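You operate a simulated robot arm through the tools that you are given. There is no shell and no other tool.

Carry out the task below with a simulated robot arm. There is one attempt and no reset: what you move stays moved.

Task
Move the two wedges from the level stand into the small tray and wind the foot screw down.
Fine: free the red lever first; turn the levelling knob to its lowest end; wedges upright; damage nothing. Set down upright: vanilla cake wedge.

The check looks at the end state, three seconds after you hand in, the way a careful person would. Anything else that was tipped, shoved, dropped, spilled or broken makes it a failure.

Robot
A 7-joint arm with a two-finger parallel gripper, fixed in place. Base frame: the origin is on the floor under the middle of its stand, x ahead of it, y to its left, z up; the work surface is at about z = 720. Readings come in mm, rad, newtons and seconds.
It reaches about 1112 mm from its shoulder. Its first joint turns from -2.897 to 2.897 rad. Payload 3.43 kg.
The TCP is the grasp point between the finger pads, 34 mm short of the fingertips. In the tool frame z runs along the fingers and y along their closing line. Largest opening 128 mm; finger width 24, thickness 12; the body of the gripper, 48 by 130 mm, starts 96 mm behind the TCP.
Orientation is that of the tool frame in the base frame, as a unit quaternion [w, x, y, z]. With the fingers straight down and closing along the base's y, the tool's x points along the base's -x, its y along +y and its z along -z.

Tools
- The arm moves only by the tool send_rows. Its argument "steps" is a list of rows, each a list of 7 numbers: the shift along the tool's x, y, z in mm, then the turn, a rotation vector about the tool's x, y, z in degrees, then the finger opening in mm, from 0 to 128. In form: [[x, y, z, ax, ay, az, jaw], ...]. A call has 1 to 20 rows; each row shifts and turns the commanded pose from where the row before left it, along the tool's axes as they then stand. Rows are played at 5 a second. More than 50 mm and 0.15 rad between two rows, or a gripper value outside its range, and nothing of the call is played. A pose out of reach is approached as far as the arm can. The call stops where the force on the tool passes 40 N (or 10 N more than at its start, if that is more) or the arm is blocked; 0.2 s more then pass. Each finger travels about 153 mm/s and halts on what it meets, pressing with about 24 N; the grip force reading is that of the motor and also rises with nothing between the fingers. The clock runs only during rows and for 0.2 s after the last one: add rows that do not move to give the fingers time. It gives the time, the measured TCP pose, the force on the tool (base axes), the opening and the grip force at its end, in the units of the frame above (readings bear some noise), with the torque about the TCP (base axes, N m) and any sound that the robot's microphone picked up.
- Cameras (640 x 400 px; columns grow to the right, rows downward): "scene" is fixed at [390.2, 646.6, 1440.2]; the picture's right is [-0.35, 0.94, 0.00], its down [0.90, 0.34, -0.27] and it looks along [-0.25, -0.09, -0.96] (base axes); focal length 274 px, centre (320, 200). "wrist" rides on the gripper at [76, -11, -160] in the tool frame; the picture's right is [0.15, 0.99, 0.00], its down [-0.88, 0.13, -0.46] and it looks along [-0.45, 0.07, 0.89] (tool axes); focal length 234 px, centre (320, 200). There is no depth. A picture from a camera that has moved, and an enlarged one, comes with that camera's place and axes in the base frame and with its lens. The place of the scene camera against the robot may be out by one fixed shift of up to 25 mm in any direction.
- get_image(camera): a new picture of that camera. It takes no simulated time.
- close_up(camera, box): a new picture of the part [left, top, right, bottom] of that camera's present view, enlarged. It takes no simulated time.
- hand_in(): hands the job in; it is judged then, once.

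Nothing tells you positions but the pictures and the camera data. Unless the task says otherwise, let go and move clear before handing in.

The tools are called after "Request:" as name(argument=value, ...) on one line, values as JSON. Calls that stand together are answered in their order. send_rows: Moves the arm, as the interface text tells. Its arguments: {"type":"object","properties":{"steps":{"type":"array","items":{"type":"array","items":{"type":"number"}}}},"required":["steps"]} The other tools are called the same way: get_image (camera) takes a picture; close_up (camera, box) takes an enlarged picture of a part of a camera's view; hand_in () hands the job in.

At the start:

```text
time_s: 0.0
position: [165.6, 557.2, 1013.4]
orientation: [-0.002, 0.008, 1.0, -0.002]
ft_force: [0.3, -0.4, 0.7]
moment: [0.01, 0.01, 0.02]
width: 127.9
grasp_force: 0.1
```

scene: 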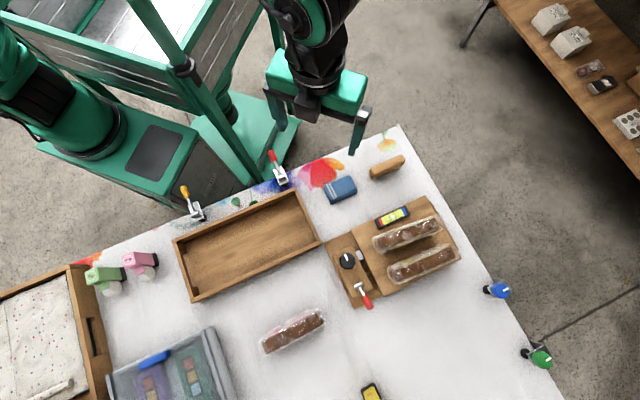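
wrist: 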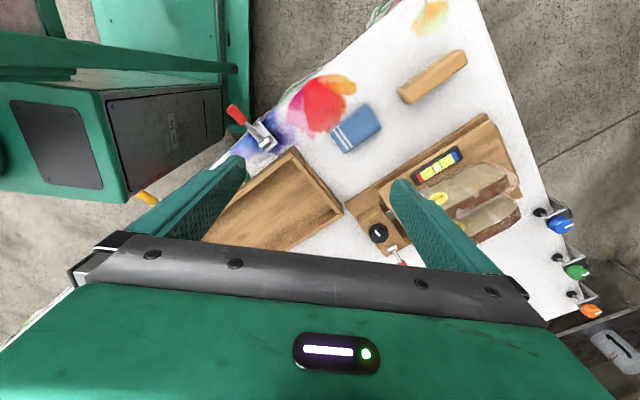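

I see a work table with a wooden levelling stand carrying two wrapped wedges, a black knob, a red lever, and a shallow wooden tray next to it. I will look closer before moving anything.

Request:
close_up(camera="scene", box=[310, 180, 480, 320])

Request:
close_up(camera="scene", box=[160, 140, 340, 360])

Request:
close_up(camera="wrist", box=[320, 90, 560, 290])

Request:
close_up(camera="scene", box=[0, 220, 240, 400])

```text
2.86 times, centred on (395, 250) of scene
camera zoom: at [390.2, 646.6, 1440.2], right [-0.35, 0.94, 0.0], down [0.9, 0.34, -0.27], along [-0.25, -0.09, -0.96], focal length 783 px, centre (106, 57)
```

zoom: 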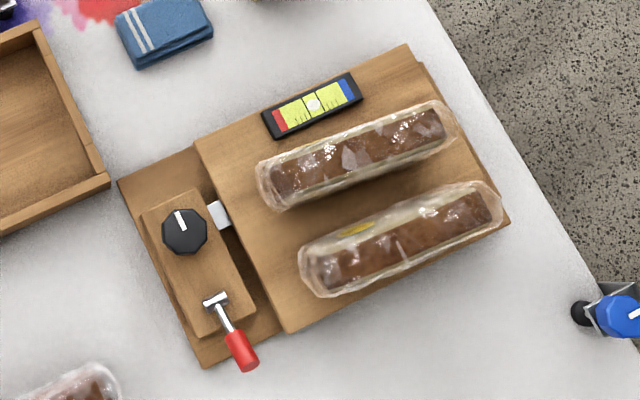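

```text
1.82 times, centred on (250, 250) of scene
camera zoom: at [390.2, 646.6, 1440.2], right [-0.35, 0.94, 0.0], down [0.9, 0.34, -0.27], along [-0.25, -0.09, -0.96], focal length 498 px, centre (447, 109)
```

zoom: 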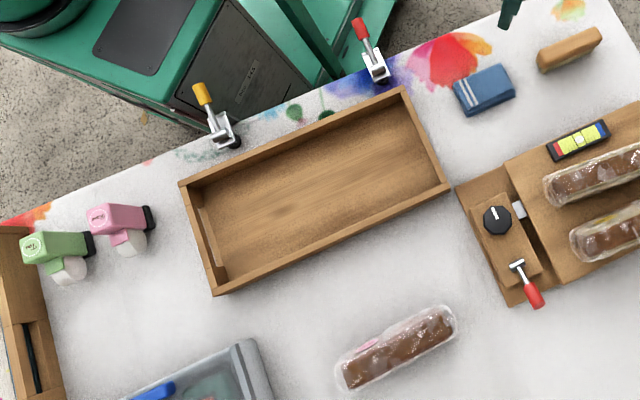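

```text
2.00 times, centred on (440, 190) of wrist
camera zoom: at [91.4, 549.3, 1174.7], right [-0.13, 0.99, 0.0], down [0.88, 0.12, 0.45], along [0.45, 0.06, -0.89], focal length 468 px, centre (80, 220)
```

zoom: 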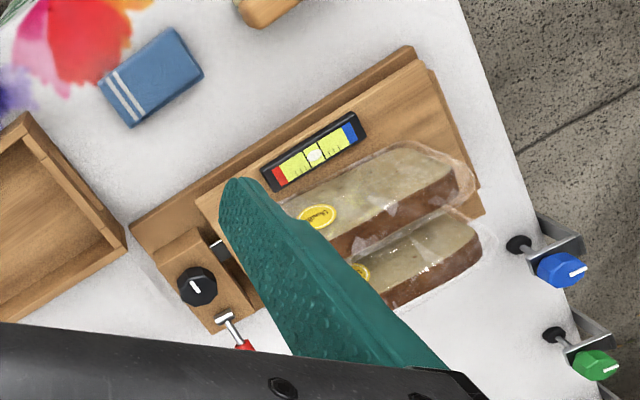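

```text
2.22 times, centred on (120, 310) of scene
camera zoom: at [390.2, 646.6, 1440.2], right [-0.35, 0.94, 0.0], down [0.9, 0.34, -0.27], along [-0.25, -0.09, -0.96], focal length 609 px, centre (764, -44)
```

zoom: 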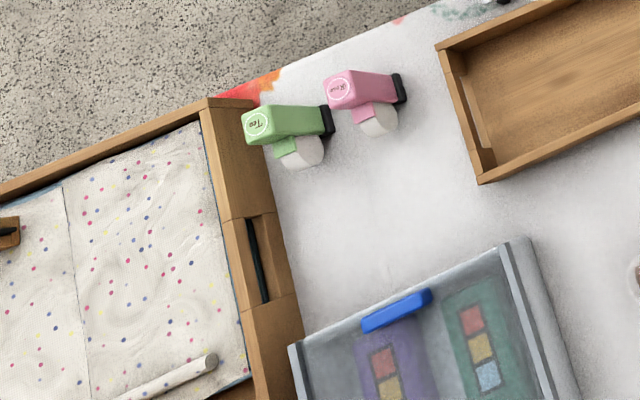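

The stand looks to be centred near (280, 805) and the tray near (383, 445). I'll move sideways at height to bring the wrist camera over the stand.

Request:
send_rows(steps=[[4, 46, 0, 0, 0, 0, 128], [5, 46, 0, 0, 0, 0, 128], [5, 46, 0, 0, 0, 0, 128], [5, 46, 0, 0, 0, 0, 128], [4, 46, 0, 0, 0, 0, 128], [0, 0, 0, 0, 0, 0, 128], [0, 0, 0, 0, 0, 0, 128]])

Request:
get_image(camera="wrist")

Request:
get_image(camera="scene")

```text
time_s: 1.6
position: [138.1, 741.2, 1009.3]
orientation: [0.006, 0.008, 1.0, -0.002]
ft_force: [-0.1, 0.1, -0.8]
moment: [-0.01, -0.05, -0.01]
width: 128.1
grasp_force: 0.1
out of reach, approached as far as the arm can: row 5
```

```text
taken
camera wrist: at [61.1, 732.9, 1169.4], right [-0.13, 0.99, 0.0], down [0.88, 0.12, 0.47], along [0.46, 0.06, -0.89], focal length 234 px, centre (320, 200)
```

wrist: 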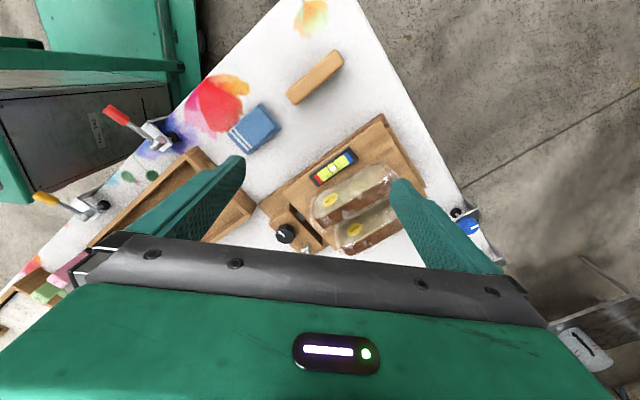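

```text
taken
```

scene: 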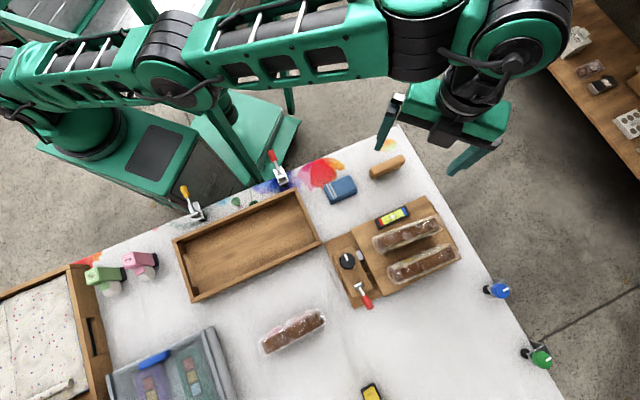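

The arm hit its reach limit at this height, but the stand is in view between the fingers. I'll take enlarged pictures to measure positions from this known camera pose.

Request:
close_up(camera="wrist", box=[240, 90, 440, 260])

Request:
close_up(camera="scene", box=[320, 190, 470, 310])

```text
2.35 times, centred on (340, 175) of wrist
camera zoom: at [61.1, 732.9, 1169.4], right [-0.13, 0.99, 0.0], down [0.88, 0.12, 0.47], along [0.46, 0.06, -0.89], focal length 551 px, centre (273, 259)
```

zoom: 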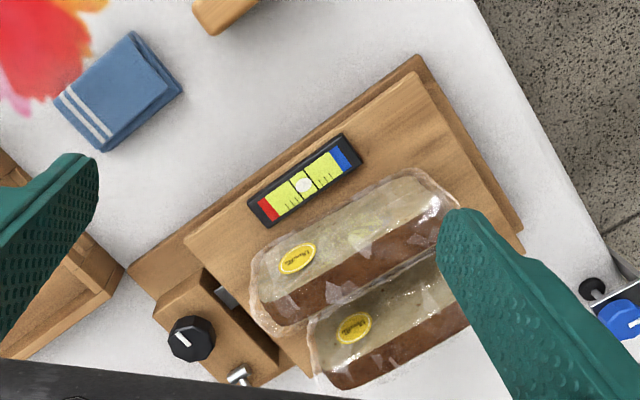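

```text
3.33 times, centred on (395, 250) of scene
camera zoom: at [390.2, 646.6, 1440.2], right [-0.35, 0.94, 0.0], down [0.9, 0.34, -0.27], along [-0.25, -0.09, -0.96], focal length 914 px, centre (70, 33)
```

zoom: 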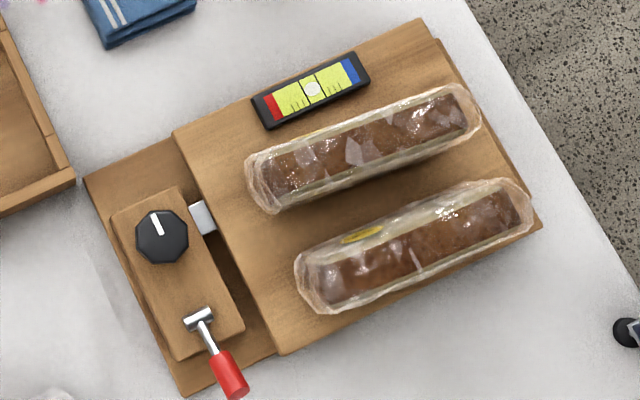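

Request:
close_up(camera="scene", box=[365, 205, 465, 290])

Request:
close_up(camera="scene", box=[250, 295, 340, 365])

Request:
close_up(camera="wrist", box=[300, 150, 410, 260])

Request:
close_up(camera="scene", box=[325, 230, 385, 310])

```text
4.71 times, centred on (415, 248) of scene
camera zoom: at [390.2, 646.6, 1440.2], right [-0.35, 0.94, 0.0], down [0.9, 0.34, -0.27], along [-0.25, -0.09, -0.96], focal length 1290 px, centre (-127, -24)
```

zoom: 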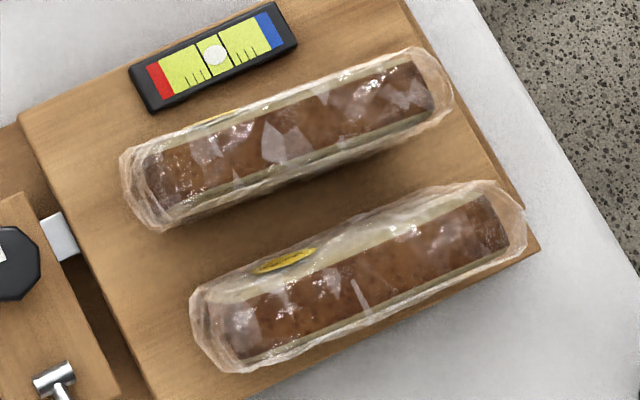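

```text
5.71 times, centred on (295, 330) of scene
camera zoom: at [390.2, 646.6, 1440.2], right [-0.35, 0.94, 0.0], down [0.9, 0.34, -0.27], along [-0.25, -0.09, -0.96], focal length 1567 px, centre (463, -543)
```

zoom: 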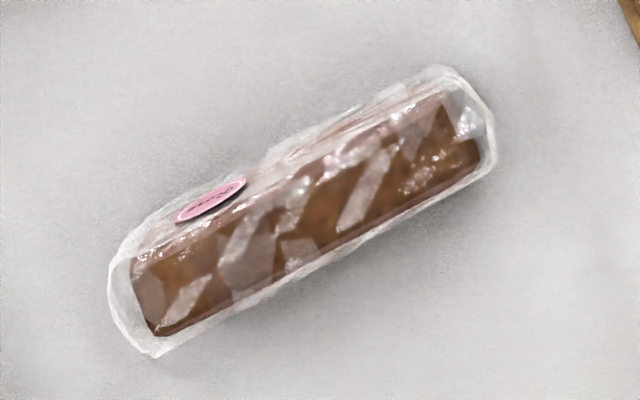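

```text
3.64 times, centred on (355, 205) of wrist
camera zoom: at [61.1, 732.9, 1169.4], right [-0.13, 0.99, 0.0], down [0.88, 0.12, 0.47], along [0.46, 0.06, -0.89], focal length 852 px, centre (193, 182)
```

zoom: 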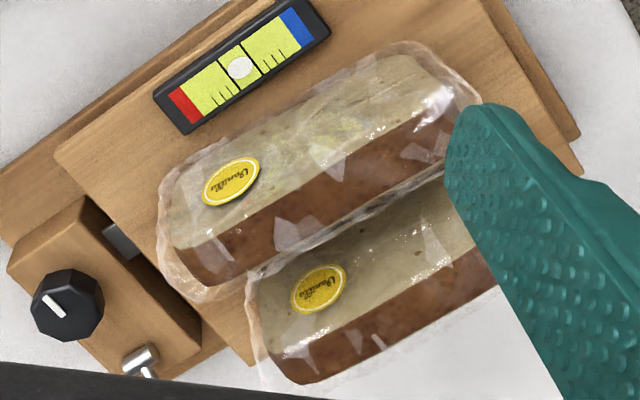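

```text
5.00 times, centred on (355, 270) of scene
camera zoom: at [390.2, 646.6, 1440.2], right [-0.35, 0.94, 0.0], down [0.9, 0.34, -0.27], along [-0.25, -0.09, -0.96], focal length 1371 px, centre (145, -150)
```

zoom: 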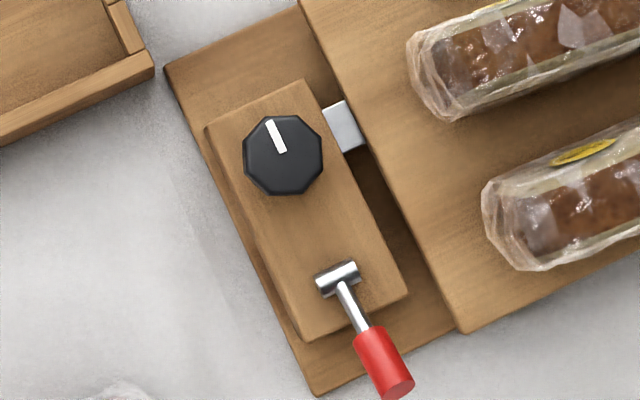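

The stand sits at roughly 45° to the table axes, with the knob near (338, 700) and the lever near (380–413, 741–781). I'll bring the gripper in a bit and turn it so the camera looks at the knob end.

Request:
send_rows(steps=[[-20, -30, 0, 0, 0, 0, 128], [-20, -30, 0, 0, 0, 0, 128], [-20, -20, 0, 0, 0, 0, 128], [-20, -20, 0, 0, 0, 0, 128], [0, 0, 0, 0, 0, 0, 128]])

```text
time_s: 2.8
position: [216.3, 639.9, 1012.0]
orientation: [0.006, 0.008, 1.0, -0.001]
ft_force: [-0.7, 0.2, 0.1]
moment: [0.01, -0.01, -0.01]
width: 128.1
grasp_force: 0.0
```

Request:
send_rows(steps=[[0, 0, 0, 0, 0, -7.5, 128], [0, 0, 0, 0, 0, -7.5, 128], [0, 0, 0, 0, 0, -7.5, 128], [0, 0, 0, 0, 0, -7.5, 128], [0, 0, 0, 0, 0, -7.5, 128], [0, 0, 0, 0, 0, -7.5, 128], [0, 0, 0, 0, 0, -7.5, 128], [0, 0, 0, 0, 0, -7.5, 128], [0, 0, 0, 0, 0, -7.5, 128], [0, 0, 0, 0, 0, -7.5, 128], [0, 0, 0, 0, 0, -7.5, 128], [0, 0, 0, 0, 0, -7.5, 128], [0, 0, 0, 0, 0, 0, 128]])

Request:
get_image(camera="wrist")

Request:
get_image(camera="scene")

```text
time_s: 5.6
position: [215.2, 640.2, 1011.9]
orientation: [0.003, -0.702, 0.712, -0.005]
ft_force: [0.7, -0.5, 0.9]
moment: [0.0, 0.02, -0.01]
width: 128.0
grasp_force: 0.0
```

```text
taken
camera wrist: at [225.3, 567.4, 1173.5], right [-0.99, -0.13, -0.01], down [-0.12, 0.88, 0.45], along [-0.05, 0.45, -0.89], focal length 234 px, centre (320, 200)
```

wrist: 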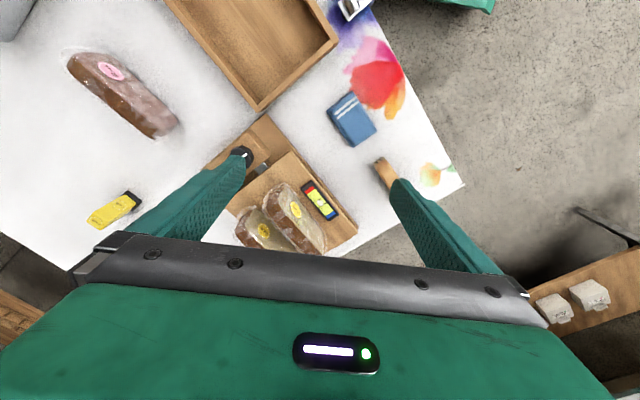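

```text
taken
```

scene: 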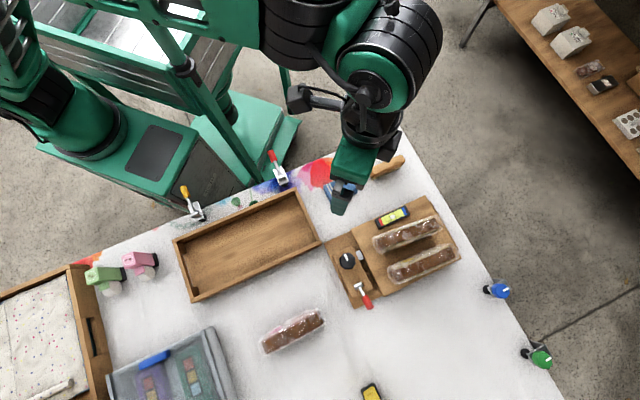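

Request:
send_rows(steps=[[0, -45, 0, 0, 0, 0, 128], [0, -45, 0, 0, 0, 0, 128], [0, -45, 0, 0, 0, 0, 128], [0, -45, 0, 0, 0, 0, 128], [0, 0, 0, 0, 0, -7.5, 128], [0, 0, 0, 0, 0, -7.5, 128], [0, 0, 0, 0, 0, -7.5, 128], [0, 0, 0, 0, 0, -7.5, 128], [0, 0, 0, 0, 0, -7.5, 128], [0, 0, 0, 0, 0, -7.5, 128], [0, 0, 0, 0, 0, 0, 128]])

Request:
get_image(camera="wrist")

```text
time_s: 8.0
position: [395.5, 639.3, 1014.6]
orientation: [-0.001, 0.922, -0.388, 0.006]
ft_force: [-0.2, -0.7, 0.1]
moment: [-0.01, 0.03, -0.01]
width: 128.1
grasp_force: 0.0
```

```text
taken
camera wrist: at [456.2, 594.7, 1176.3], right [-0.61, -0.8, 0.0], down [-0.71, 0.54, 0.45], along [-0.35, 0.27, -0.9], focal length 234 px, centre (320, 200)
```

wrist: 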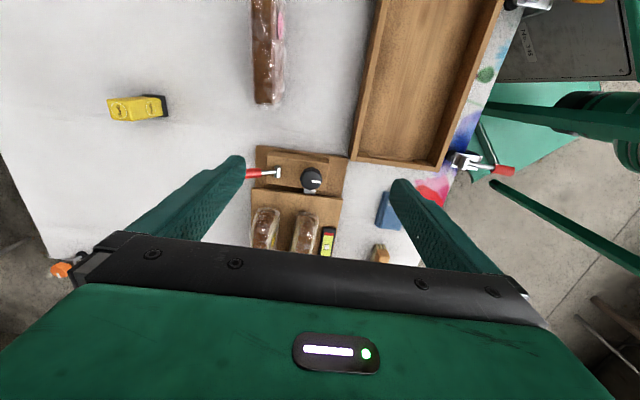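

Now the camera faces the knob end of the stand. I'll enlarge the knob, lever and wedge ends.

Request:
close_up(camera="wrist", box=[235, 140, 355, 260])

Request:
close_up(camera="wrist", box=[240, 145, 350, 205])

```text
3.33 times, centred on (295, 200) of wrist
camera zoom: at [456.2, 594.7, 1176.3], right [-0.61, -0.8, 0.0], down [-0.71, 0.54, 0.45], along [-0.35, 0.27, -0.9], focal length 781 px, centre (403, 200)
```

zoom: 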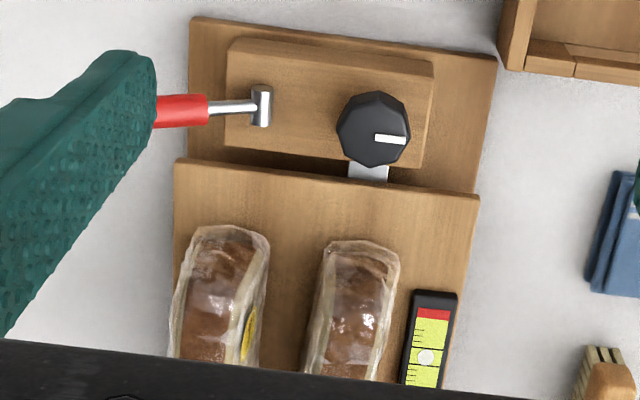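

```text
5.82 times, centred on (295, 175) of wrist
camera zoom: at [456.2, 594.7, 1176.3], right [-0.61, -0.8, 0.0], down [-0.71, 0.54, 0.45], along [-0.35, 0.27, -0.9], focal length 1362 px, centre (466, 346)
```

zoom: 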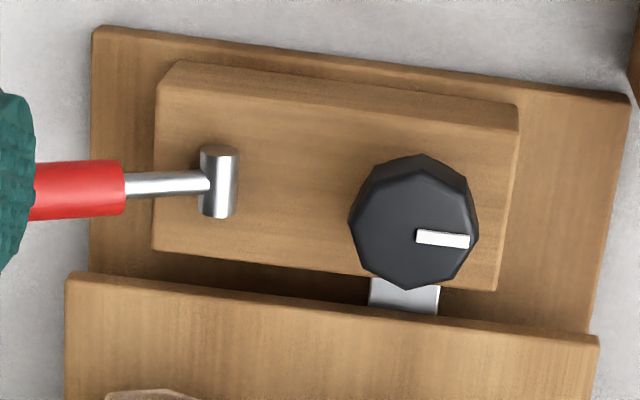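

The lever looks to be a flip lever: a barrel with a horizontal axis near (389, 741, 780), with the red grip pointing outward and tilted slightly up. I'll go lower and tilt the camera to see it and the plate gap from the side.

Request:
send_rows(steps=[[45, -4, 0, 0, 0, 0, 128], [0, 0, 48, 0, 0, 0, 128], [0, 0, 48, 0, 0, 0, 128], [0, 0, 48, 0, 0, 0, 128], [0, 0, 0, 0, -8, 0, 128], [0, 0, 0, 0, -8, 0, 128], [0, 0, 0, 0, -8, 0, 128], [0, 0, 0, 0, -8, 0, 128], [0, 0, 0, 0, -8, 0, 128], [0, 0, 0, 0, 0, 0, 128]])

Request:
get_image(camera="wrist")

```text
time_s: 10.2
position: [432.1, 609.3, 871.1]
orientation: [-0.133, 0.868, -0.365, -0.31]
ft_force: [-0.5, -0.9, -0.4]
moment: [0.01, -0.02, -0.02]
width: 128.0
grasp_force: 0.0
```

```text
taken
camera wrist: at [552.0, 503.3, 947.3], right [-0.63, -0.77, -0.1], down [-0.37, 0.18, 0.91], along [-0.68, 0.61, -0.4], focal length 234 px, centre (320, 200)
```

wrist: 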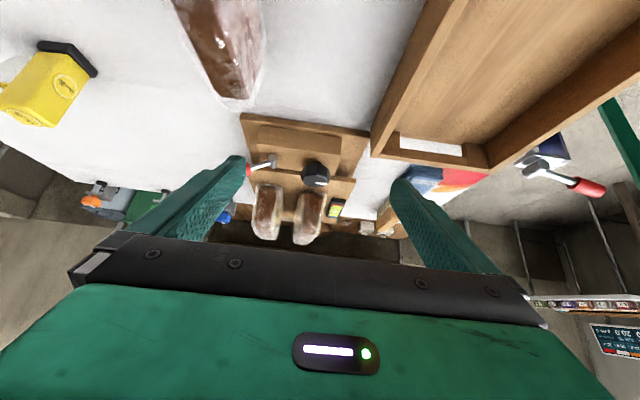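

Request:
close_up(camera="wrist", box=[230, 105, 380, 250])

Request:
close_up(camera="wrist", box=[235, 140, 345, 210])

Request:
get_image(camera="scene")

```text
2.76 times, centred on (305, 178) of wrist
camera zoom: at [552.0, 503.3, 947.3], right [-0.63, -0.77, -0.1], down [-0.37, 0.18, 0.91], along [-0.68, 0.61, -0.4], focal length 646 px, centre (361, 262)
```

zoom: 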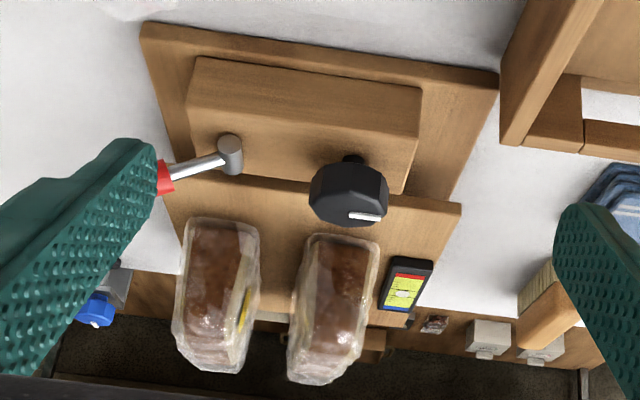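

```text
5.71 times, centred on (290, 175) of wrist
camera zoom: at [552.0, 503.3, 947.3], right [-0.63, -0.77, -0.1], down [-0.37, 0.18, 0.91], along [-0.68, 0.61, -0.4], focal length 1338 px, centre (491, 343)
```

zoom: 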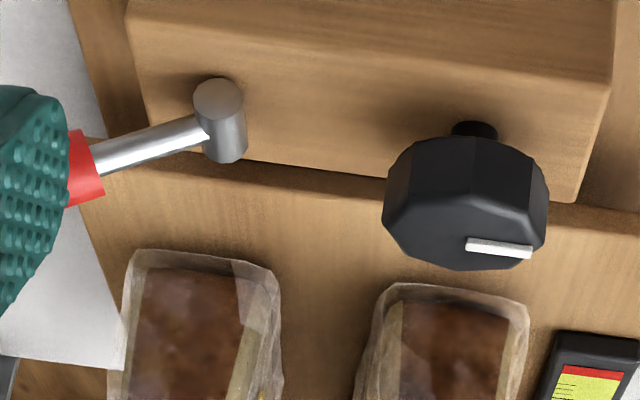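

```text
taken
```

scene: 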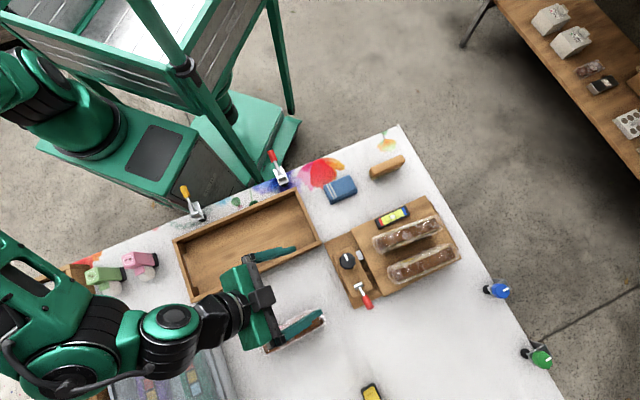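

The lever's pivot barrel is at about (389, 742, 773) with its axis along the wedge direction, and the grip points outward at about 31° up. I'll level the tool and turn it so the fingers can close across the red grip.

Request:
send_rows(steps=[[0, 0, 0, 0, 8, 0, 128], [0, 0, 0, 0, 8, 0, 128], [0, 0, 0, 0, 8, 0, 128], [0, 0, 0, 0, 8, 0, 128], [0, 0, 0, 0, 8, 0, 128], [0, 0, -40, 0, 0, 0, 128], [0, 0, 0, 0, 0, 7.5, 128], [0, 0, 0, 0, 0, 7.5, 128], [0, 0, 0, 0, 0, 7.5, 128], [0, 0, 0, 0, 0, 7.5, 128], [0, 0, 0, 0, 0, 7.5, 128], [0, 0, 0, 0, 0, 7.5, 128], [0, 0, 0, 0, 0, 7.5, 128], [0, 0, 0, 0, 0, 7.5, 128], [0, 0, 0, 0, 0, 7.5, 128], [0, 0, 0, 0, 0, 7.5, 128], [0, 0, 0, 0, 0, 7.5, 128], [0, 0, 0, 0, 0, 7.5, 128], [0, 0, 0, 0, 0, 0, 128]])

Request:
get_image(camera="wrist")

Request:
get_image(camera="scene")

```text
time_s: 14.2
position: [431.8, 609.8, 912.5]
orientation: [0.004, -0.375, 0.927, -0.004]
ft_force: [-0.2, 0.6, 0.9]
moment: [0.02, -0.01, -0.02]
width: 128.1
grasp_force: 0.0
```

```text
taken
camera wrist: at [384.4, 550.3, 1071.6], right [-0.79, 0.61, -0.01], down [0.54, 0.71, 0.46], along [0.29, 0.36, -0.89], focal length 234 px, centre (320, 200)
```

wrist: 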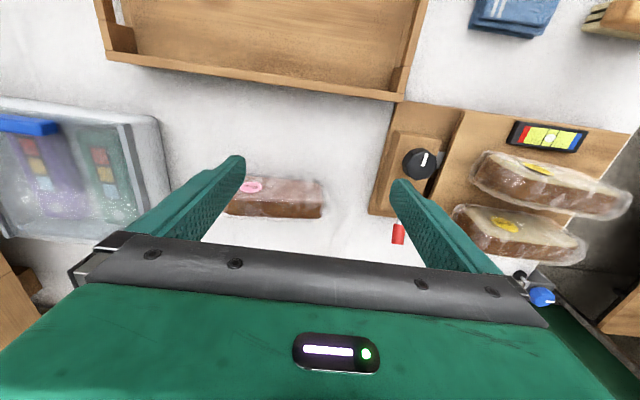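

```text
taken
```

scene: 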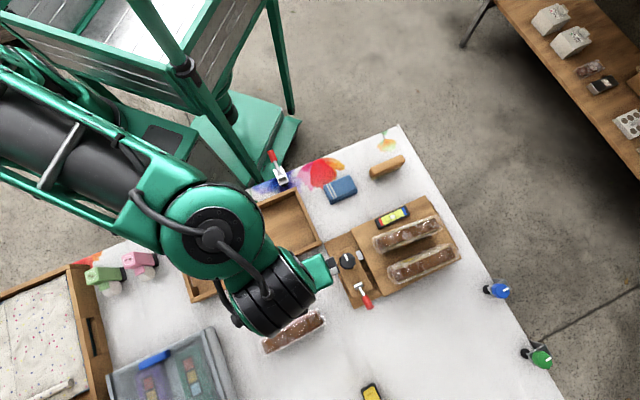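

Request:
send_rows(steps=[[-25, 31.4, 0, 0, 0, 0, 128], [-25, 31.4, 0, 0, 0, 0, 128], [-25, 31.4, 0, 0, 0, 0, 128], [-25, 31.4, 0, 0, 0, 0, 128], [0, 0, 0, 0, 0, 0, 128]])

Request:
get_image(camera="wrist")

Request:
get_image(camera="scene")

Request:
close_up(camera="wrist", box=[230, 90, 410, 230])

```text
time_s: 15.4
position: [407.6, 764.7, 910.6]
orientation: [0.004, -0.377, 0.926, -0.004]
ft_force: [-0.8, 0.1, 0.1]
moment: [0.01, 0.02, -0.03]
width: 128.2
grasp_force: 0.0
out of reach, approached as far as the arm can: row 4
```

```text
taken
camera wrist: at [361.2, 705.8, 1071.0], right [-0.79, 0.61, -0.01], down [0.54, 0.71, 0.46], along [0.29, 0.36, -0.89], focal length 234 px, centre (320, 200)
```

wrist: 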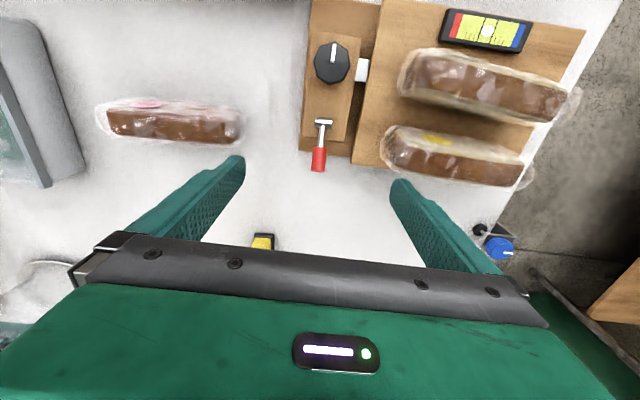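

```text
taken
```

scene: 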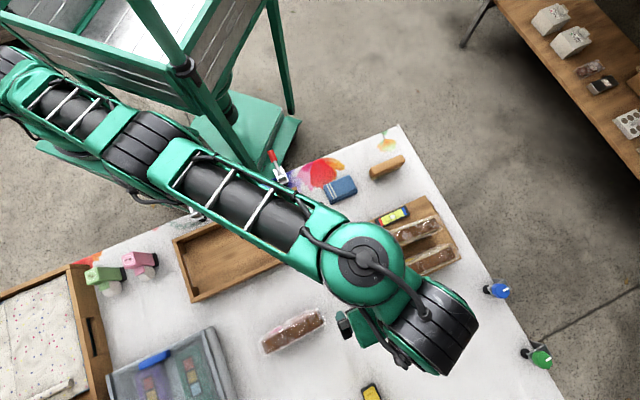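

```text
2.86 times, centred on (320, 160) of wrist
camera zoom: at [361.2, 705.8, 1071.0], right [-0.79, 0.61, -0.01], down [0.54, 0.71, 0.46], along [0.29, 0.36, -0.89], focal length 669 px, centre (320, 314)
```

zoom: 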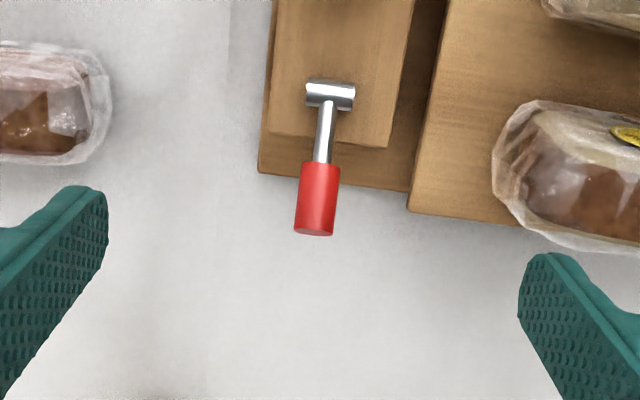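

The arm's reach straight down ends about here, so I'll have to tilt the tool outward for the far objects. I measure the grip centre at about (417, 773, 799), so I'll tilt 30° outward, perpendicular to the lever, and line up before closing in.

Request:
send_rows(steps=[[0, 0, 0, 0, -7.5, 0, 100], [0, 0, 0, 0, -7.5, 0, 80], [0, 0, 0, 0, -7.5, 0, 60], [0, 0, 0, 0, -7.5, 0, 60], [22.3, 0, 1.5, 0, 0, 0, 60], [22.3, 0, 1.5, 0, 0, 0, 60], [0, 0, 0, 0, 0, 0, 60]])

Request:
get_image(camera="wrist")

Request:
close_up(camera="wrist", box=[250, 110, 390, 230])

```text
time_s: 17.0
position: [382.8, 738.1, 884.1]
orientation: [0.244, -0.364, 0.894, 0.093]
ft_force: [0.2, -0.4, -0.5]
moment: [0.01, -0.02, 0.04]
width: 60.0
grasp_force: 0.1
```

```text
taken
camera wrist: at [286.0, 630.4, 984.4], right [-0.78, 0.62, -0.08], down [0.28, 0.47, 0.84], along [0.56, 0.63, -0.54], focal length 234 px, centre (320, 200)
```

wrist: 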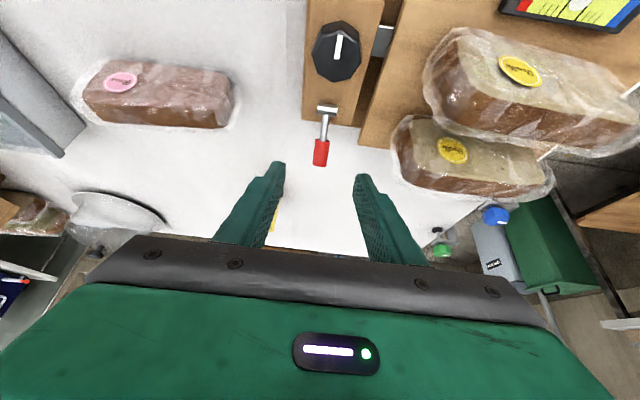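

```text
3.33 times, centred on (320, 170) of wrist
camera zoom: at [286.0, 630.4, 984.4], right [-0.78, 0.62, -0.08], down [0.28, 0.47, 0.84], along [0.56, 0.63, -0.54], focal length 781 px, centre (320, 300)
```

zoom: 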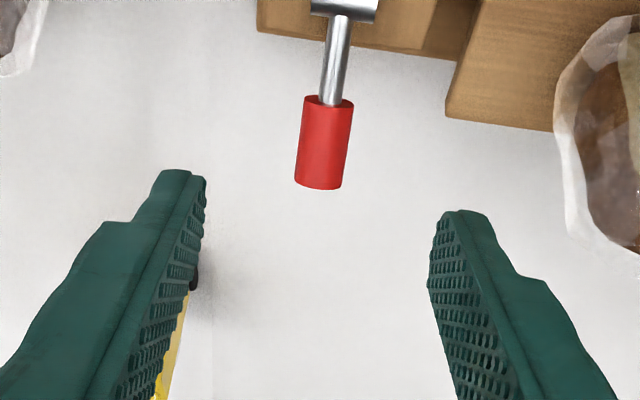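

The grip is nicely centred between the fingers. I'll advance 100 mm along the tool axis and look again before closing.

Request:
send_rows(steps=[[0, 0.4, 25, 0, 0, 0, 60], [0, 0.4, 25, 0, 0, 0, 50], [0, 0.4, 25, 0, 0, 0, 50], [0, 0.3, 22, 0, 0, 0, 50], [0, 0, 0, 0, 0, 0, 50]])

Request:
get_image(camera="wrist")

Request:
close_up(camera="wrist", box=[250, 110, 390, 230])

```text
time_s: 18.2
position: [417.3, 774.4, 800.8]
orientation: [0.244, -0.364, 0.894, 0.094]
ft_force: [-0.1, -0.2, -0.4]
moment: [0.01, -0.06, 0.02]
width: 49.9
grasp_force: 0.1
```

```text
taken
camera wrist: at [320.8, 665.5, 901.2], right [-0.78, 0.62, -0.08], down [0.28, 0.47, 0.84], along [0.56, 0.63, -0.54], focal length 234 px, centre (320, 200)
```

wrist: 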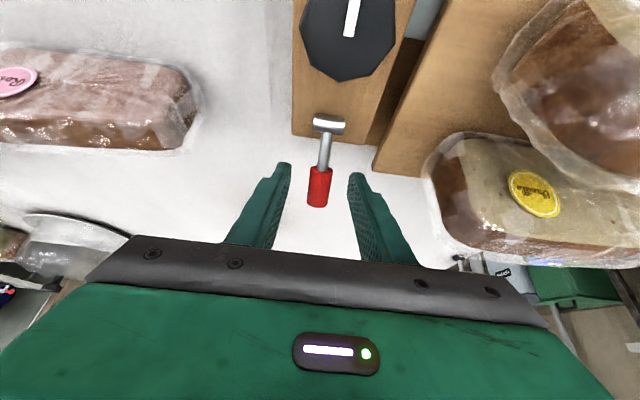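

```text
3.33 times, centred on (320, 170) of wrist
camera zoom: at [320.8, 665.5, 901.2], right [-0.78, 0.62, -0.08], down [0.28, 0.47, 0.84], along [0.56, 0.63, -0.54], focal length 781 px, centre (320, 300)
```

zoom: 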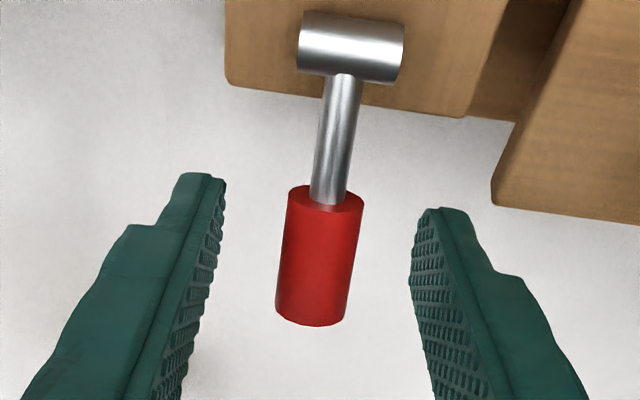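

The grip lies between the pads, about 6 mm past the TCP. I'll close on it now.

Request:
send_rows(steps=[[0, 0, 3, 0, 0, 0, 30], [0, 0, 2, 0, 0, 0, 10], [0, 0, 0, 0, 0, 0, 0], [0, 0, 0, 0, 0, 0, 0]])

Request:
close_up(camera="wrist", box=[250, 110, 390, 230])

```text
time_s: 19.2
position: [418.6, 774.9, 797.6]
orientation: [0.245, -0.364, 0.894, 0.093]
ft_force: [0.3, -20.7, 16.9]
moment: [-0.77, 0.5, 0.3]
width: 16.3
grasp_force: 44.8
```

```text
3.33 times, centred on (320, 170) of wrist
camera zoom: at [322.8, 666.2, 898.1], right [-0.78, 0.62, -0.08], down [0.28, 0.47, 0.84], along [0.56, 0.63, -0.54], focal length 781 px, centre (320, 300)
```

zoom: 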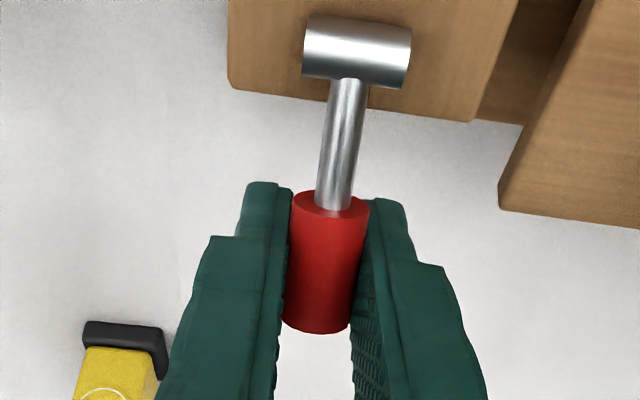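

The handle is held; the force says I'm pressing slightly down on it. I'll test a small upward swing about the barrel axis (about 50 mm radius).

Request:
send_rows(steps=[[0.2, 0, -4.36, 0, -5, 0, 0], [0.2, 0, -4.36, 0, -5, 0, 0]])

Request:
close_up(camera="wrist", box=[250, 110, 390, 230])

```text
time_s: 19.8
position: [415.9, 771.0, 804.5]
orientation: [0.322, -0.354, 0.869, 0.125]
ft_force: [9.6, -9.9, 9.7]
moment: [-0.42, 0.19, 0.27]
width: 16.3
grasp_force: 45.2
```

```text
3.33 times, centred on (320, 170) of wrist
camera zoom: at [309.0, 652.5, 877.4], right [-0.77, 0.63, -0.11], down [0.17, 0.36, 0.92], along [0.62, 0.69, -0.39], focal length 781 px, centre (320, 300)
```

zoom: 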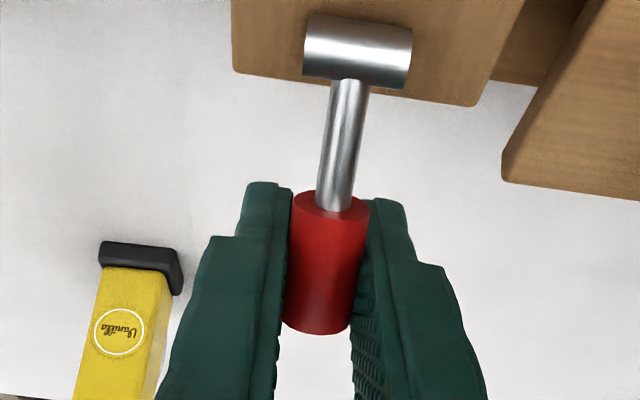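

The lever swings freely upward. I'll continue along the arc.

Request:
send_rows(steps=[[0.27, -0.4, -5.23, 0, -6, 0, 0], [0.27, -0.4, -5.23, 0, -6, 0, 0], [0.27, -0.4, -5.23, 0, -6, 0, 0], [0.27, 0, -5.23, 0, -6, 0, 0]])

Request:
close_up(camera="wrist", box=[220, 80, 420, 230])

Request:
get_image(camera="scene")

```text
time_s: 20.8
position: [404.9, 759.7, 817.7]
orientation: [0.496, -0.319, 0.783, 0.196]
ft_force: [10.9, 0.8, 14.6]
moment: [0.04, -0.03, 0.09]
width: 16.5
grasp_force: 45.0
```

```text
2.67 times, centred on (320, 155) of wrist
camera zoom: at [286.9, 629.4, 818.7], right [-0.73, 0.67, -0.14], down [-0.12, 0.08, 0.99], along [0.67, 0.74, 0.02], focal length 624 px, centre (320, 320)
```

zoom: 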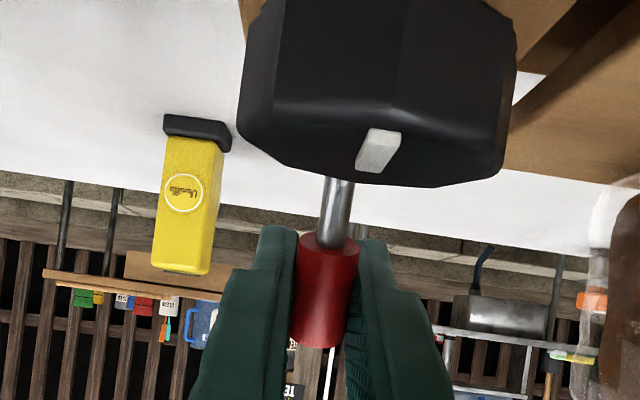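

```text
taken
```

scene: 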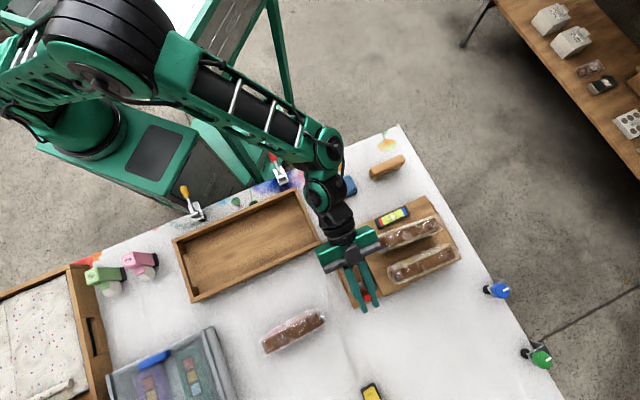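

The lever is about 64° up now with no swing resistance. To keep the camera clear of the knob I'll stop tilting and just translate along the rest of the arc.

Request:
send_rows(steps=[[-0.77, 0, -5.35, 0, 0, 0, 0], [1.15, 0, -6.97, 0, 0, 0, 0], [2.13, 0, -6.79, 0, 0, 0, 0]])

Request:
close_up(camera="wrist", box=[220, 80, 420, 230])

Request:
close_up(camera="scene", box=[300, 200, 420, 320])

```text
time_s: 21.6
position: [391.7, 746.2, 820.4]
orientation: [0.494, -0.322, 0.784, 0.195]
ft_force: [16.3, 10.2, -5.5]
moment: [0.85, -0.48, -0.1]
width: 16.7
grasp_force: 45.0
```

```text
2.67 times, centred on (320, 155) of wrist
camera zoom: at [273.4, 616.0, 822.7], right [-0.73, 0.66, -0.14], down [-0.12, 0.08, 0.99], along [0.67, 0.74, 0.02], focal length 624 px, centre (320, 320)
```

zoom: 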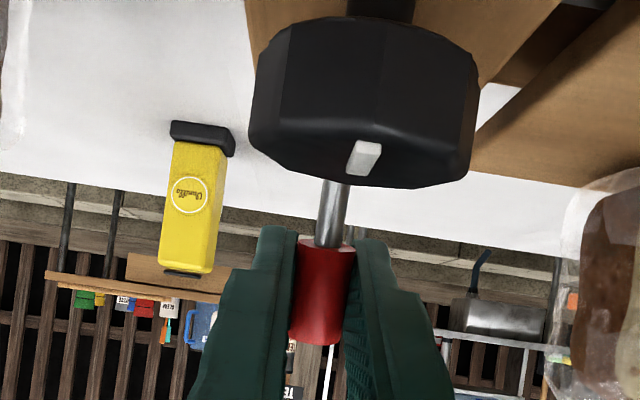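

```text
3.33 times, centred on (360, 260) of scene
camera zoom: at [390.2, 646.6, 1440.2], right [-0.35, 0.94, 0.0], down [0.9, 0.34, -0.27], along [-0.25, -0.09, -0.96], focal length 914 px, centre (187, 0)
```

zoom: 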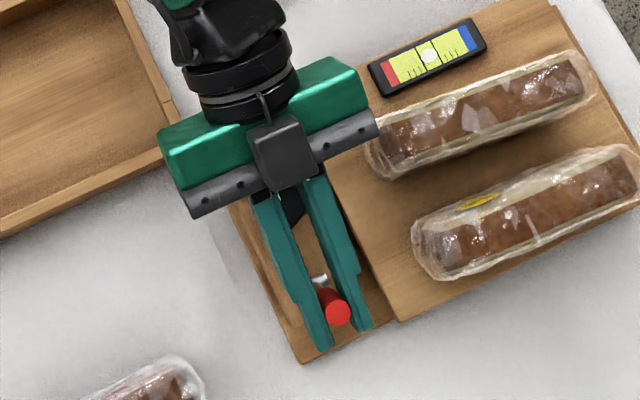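

Request:
send_rows(steps=[[0, 0, 0, 0, -5, 0, 0], [0, 0, 0, 0, -5, 0, 0], [0, 0, 0, 0, 0, 0, 0]])

```text
time_s: 22.4
position: [389.8, 746.1, 820.3]
orientation: [0.56, -0.303, 0.738, 0.222]
ft_force: [1.7, -30.6, -8.5]
moment: [-0.35, 0.92, -0.28]
width: 16.6
grasp_force: 45.1
```

Request:
send_rows(steps=[[0, -1.2, 0, 0, 0, 0, 0], [0, -1, 0, 0, 2, 0, 0], [0, 0, 0, 0, 2, 0, 0]])

Request:
close_up(camera="wrist", box=[220, 80, 420, 230])

```text
time_s: 23.2
position: [391.9, 745.7, 822.6]
orientation: [0.535, -0.31, 0.756, 0.214]
ft_force: [4.8, 12.3, -20.5]
moment: [0.65, -0.29, -0.02]
width: 16.6
grasp_force: 45.2
```

```text
2.67 times, centred on (320, 155) of wrist
camera zoom: at [274.9, 616.4, 805.3], right [-0.73, 0.67, -0.15], down [-0.19, 0.01, 0.98], along [0.66, 0.74, 0.12], focal length 624 px, centre (320, 320)
```

zoom: 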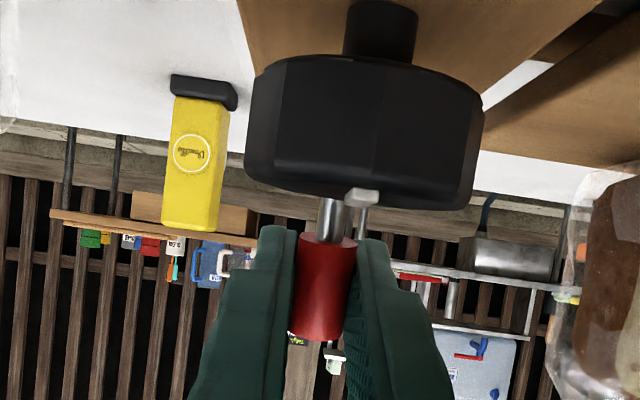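

Request:
send_rows(steps=[[3.3, -0.4, -6.25, 0, -5, 0, 0], [3.1, -0.4, -6.4, 0, -5, 0, 0], [0, 0, 0, 0, 0, 0, 0]])

Request:
close_up(camera="wrist", box=[220, 80, 420, 230])

Request:
close_up(camera="scene", box=[300, 200, 420, 320])

```text
time_s: 24.0
position: [381.1, 736.5, 823.3]
orientation: [0.601, -0.29, 0.704, 0.243]
ft_force: [-0.6, 27.3, 10.2]
moment: [1.02, -0.51, 0.16]
width: 16.2
grasp_force: 45.0
```

```text
2.67 times, centred on (320, 155) of wrist
camera zoom: at [269.7, 610.8, 775.2], right [-0.71, 0.69, -0.15], down [-0.32, -0.12, 0.94], along [0.63, 0.71, 0.3], focal length 624 px, centre (320, 320)
```

zoom: 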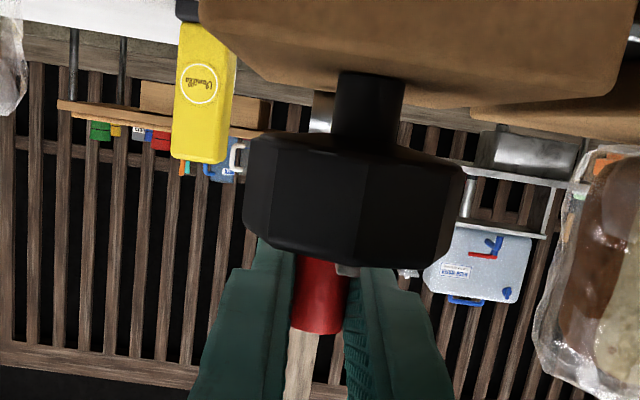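

```text
3.33 times, centred on (360, 260) of scene
camera zoom: at [390.2, 646.6, 1440.2], right [-0.35, 0.94, 0.0], down [0.9, 0.34, -0.27], along [-0.25, -0.09, -0.96], focal length 914 px, centre (187, 0)
```

zoom: 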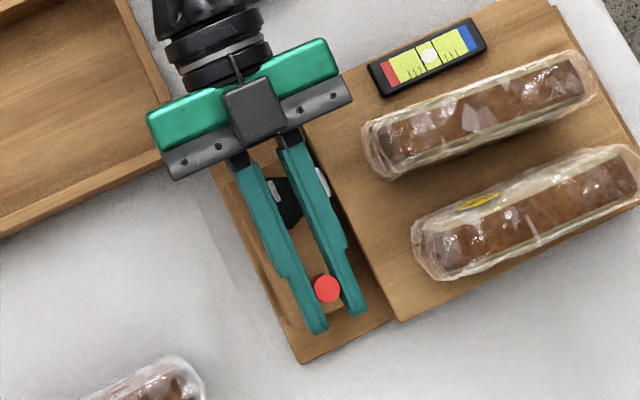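

The lever is now about 95–100° and turns without pivot resistance (the loads are just from the grip orientation). I'll ease the grip open slightly and see whether it stays.

Request:
send_rows(steps=[[0, 0, 0, 0, -3, 0, 0], [0, 0, 0, 0, 0, 0, 18], [0, 0, 0, 0, 0, 0, 26], [0, 0, 0, 0, 0, 0, 36], [0, 0, 0, 0, 0, 0, 36]])

Request:
close_up(camera="wrist", box=[220, 80, 420, 230])

Request:
close_up(camera="scene", box=[300, 200, 420, 320])

```text
time_s: 25.2
position: [382.3, 734.2, 820.3]
orientation: [0.617, -0.284, 0.691, 0.246]
ft_force: [0.6, 1.2, -0.5]
moment: [0.0, 0.0, -0.01]
width: 35.9
grasp_force: 0.0
```

```text
2.67 times, centred on (320, 155) of wrist
camera zoom: at [272.2, 610.8, 764.0], right [-0.7, 0.7, -0.16], down [-0.35, -0.14, 0.93], along [0.62, 0.7, 0.34], focal length 624 px, centre (320, 320)
```

zoom: 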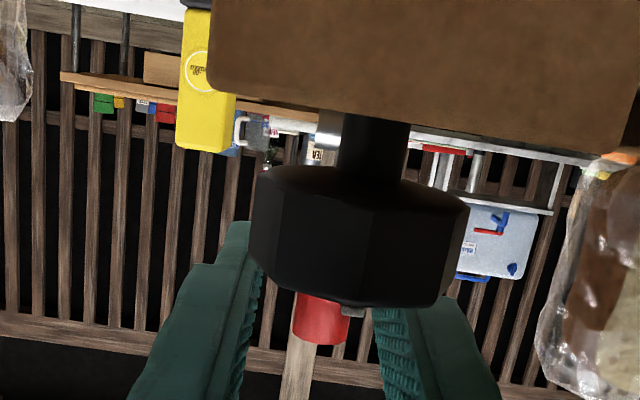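

```text
3.33 times, centred on (360, 260) of scene
camera zoom: at [390.2, 646.6, 1440.2], right [-0.35, 0.94, 0.0], down [0.9, 0.34, -0.27], along [-0.25, -0.09, -0.96], focal length 914 px, centre (187, 0)
```

zoom: 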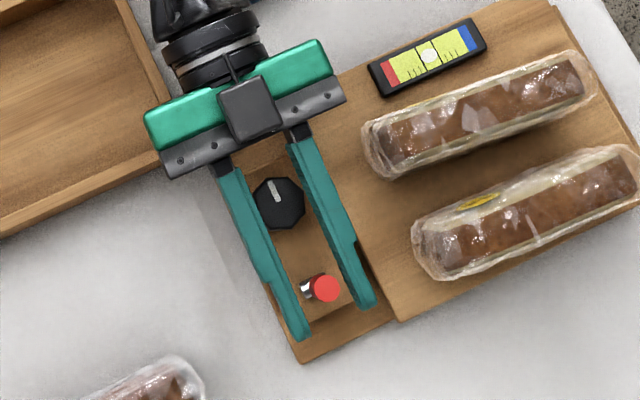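

The lever holds position at about 94°. I'll lift clear, tilt back, and push it the rest of the way from its outer side with closed fingers until it meets a stop.

Request:
send_rows(steps=[[-29.7, 0, -4.2, 0, 0, 0, 40], [-29.7, 0, -4.2, 0, 0, 0, 40], [0, 0, 0, 0, 7.5, 0, 40], [0, 0, 0, 0, 7.5, 0, 40], [0, 0, 0, 0, 7.5, 0, 30], [0, 0, 0, 0, 7.5, 0, 20], [0, 0, 0, 0, 7.5, 0, 10], [0, 0, 0, 0, 7.5, 0, 0], [0, 0, 0, 0, 7.5, 0, 0], [0, 0, 0, 0, 0, 0, 0]])

Request:
get_image(camera="wrist")

Request:
close_up(camera="wrist", box=[250, 70, 390, 180])

```text
time_s: 27.4
position: [380.7, 733.7, 880.1]
orientation: [0.248, -0.364, 0.893, 0.095]
ft_force: [-0.1, -0.1, 0.4]
moment: [-0.03, 0.0, -0.01]
width: 0.0
grasp_force: 24.2
```

```text
taken
camera wrist: at [284.6, 625.5, 979.0], right [-0.78, 0.62, -0.08], down [0.28, 0.46, 0.84], along [0.56, 0.63, -0.54], focal length 234 px, centre (320, 200)
```

wrist: 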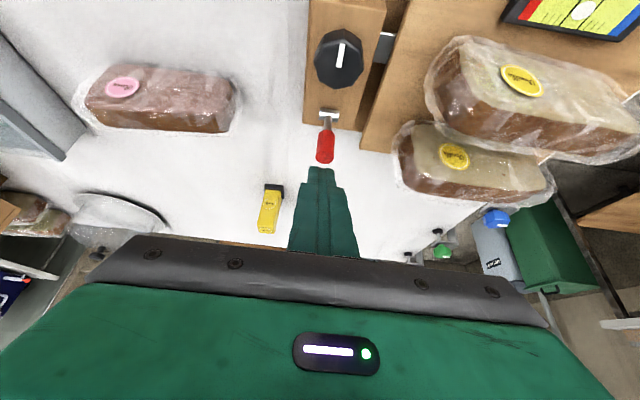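

```text
3.64 times, centred on (320, 125) of wrist
camera zoom: at [284.6, 625.5, 979.0], right [-0.78, 0.62, -0.08], down [0.28, 0.46, 0.84], along [0.56, 0.63, -0.54], focal length 852 px, centre (320, 473)
```

zoom: 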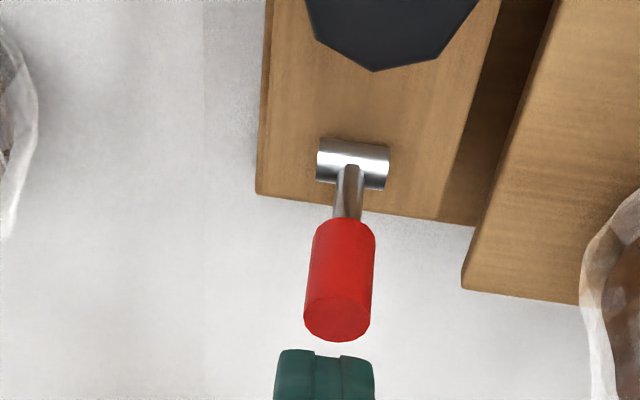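

Request:
send_rows(steps=[[-10, 0, -17.3, 0, 0, 0, 0], [-18.5, 1, 10.8, 0, 0, 0, 0], [-20.5, 1, 12, 0, 0, 0, 0], [12, 0, 20, 0, 0, 0, 0], [12, 0, 20, 0, 0, 0, 0], [11.3, 0, 20.4, 0, 0, 0, 0], [0, 0, 0, 0, 0, 0, 0]])

Request:
close_up(camera="wrist", box=[250, 90, 390, 200])

Request:
close_up(camera="scene", box=[300, 200, 420, 320])

```text
time_s: 29.0
position: [413.3, 766.2, 828.7]
orientation: [0.248, -0.363, 0.893, 0.095]
ft_force: [0.1, 0.3, 0.4]
moment: [-0.02, -0.01, 0.03]
width: 0.2
grasp_force: 24.1
```

```text
3.64 times, centred on (320, 145) of wrist
camera zoom: at [316.2, 657.9, 929.1], right [-0.78, 0.62, -0.09], down [0.28, 0.46, 0.84], along [0.56, 0.63, -0.53], focal length 852 px, centre (320, 400)
```

zoom: 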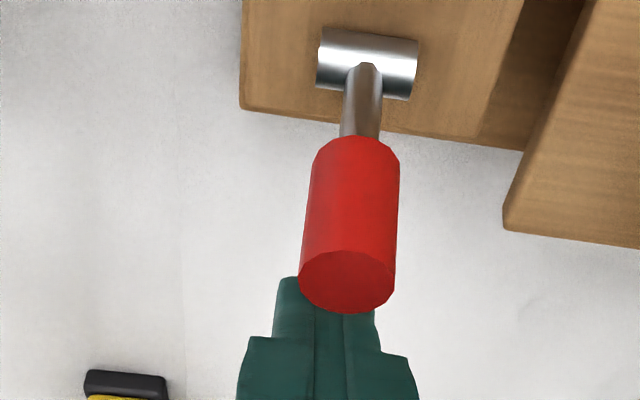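

```text
3.33 times, centred on (360, 260) of scene
camera zoom: at [390.2, 646.6, 1440.2], right [-0.35, 0.94, 0.0], down [0.9, 0.34, -0.27], along [-0.25, -0.09, -0.96], focal length 914 px, centre (187, 0)
```

zoom: 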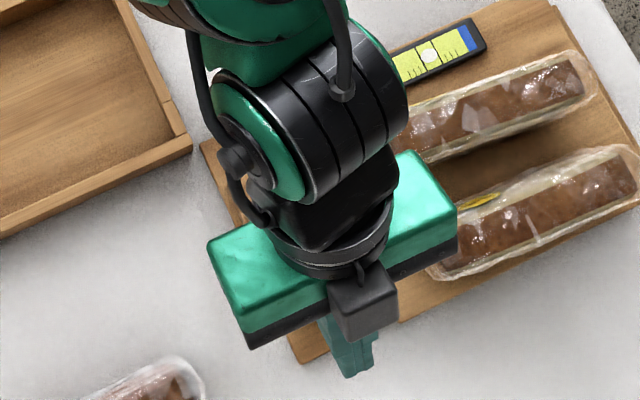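

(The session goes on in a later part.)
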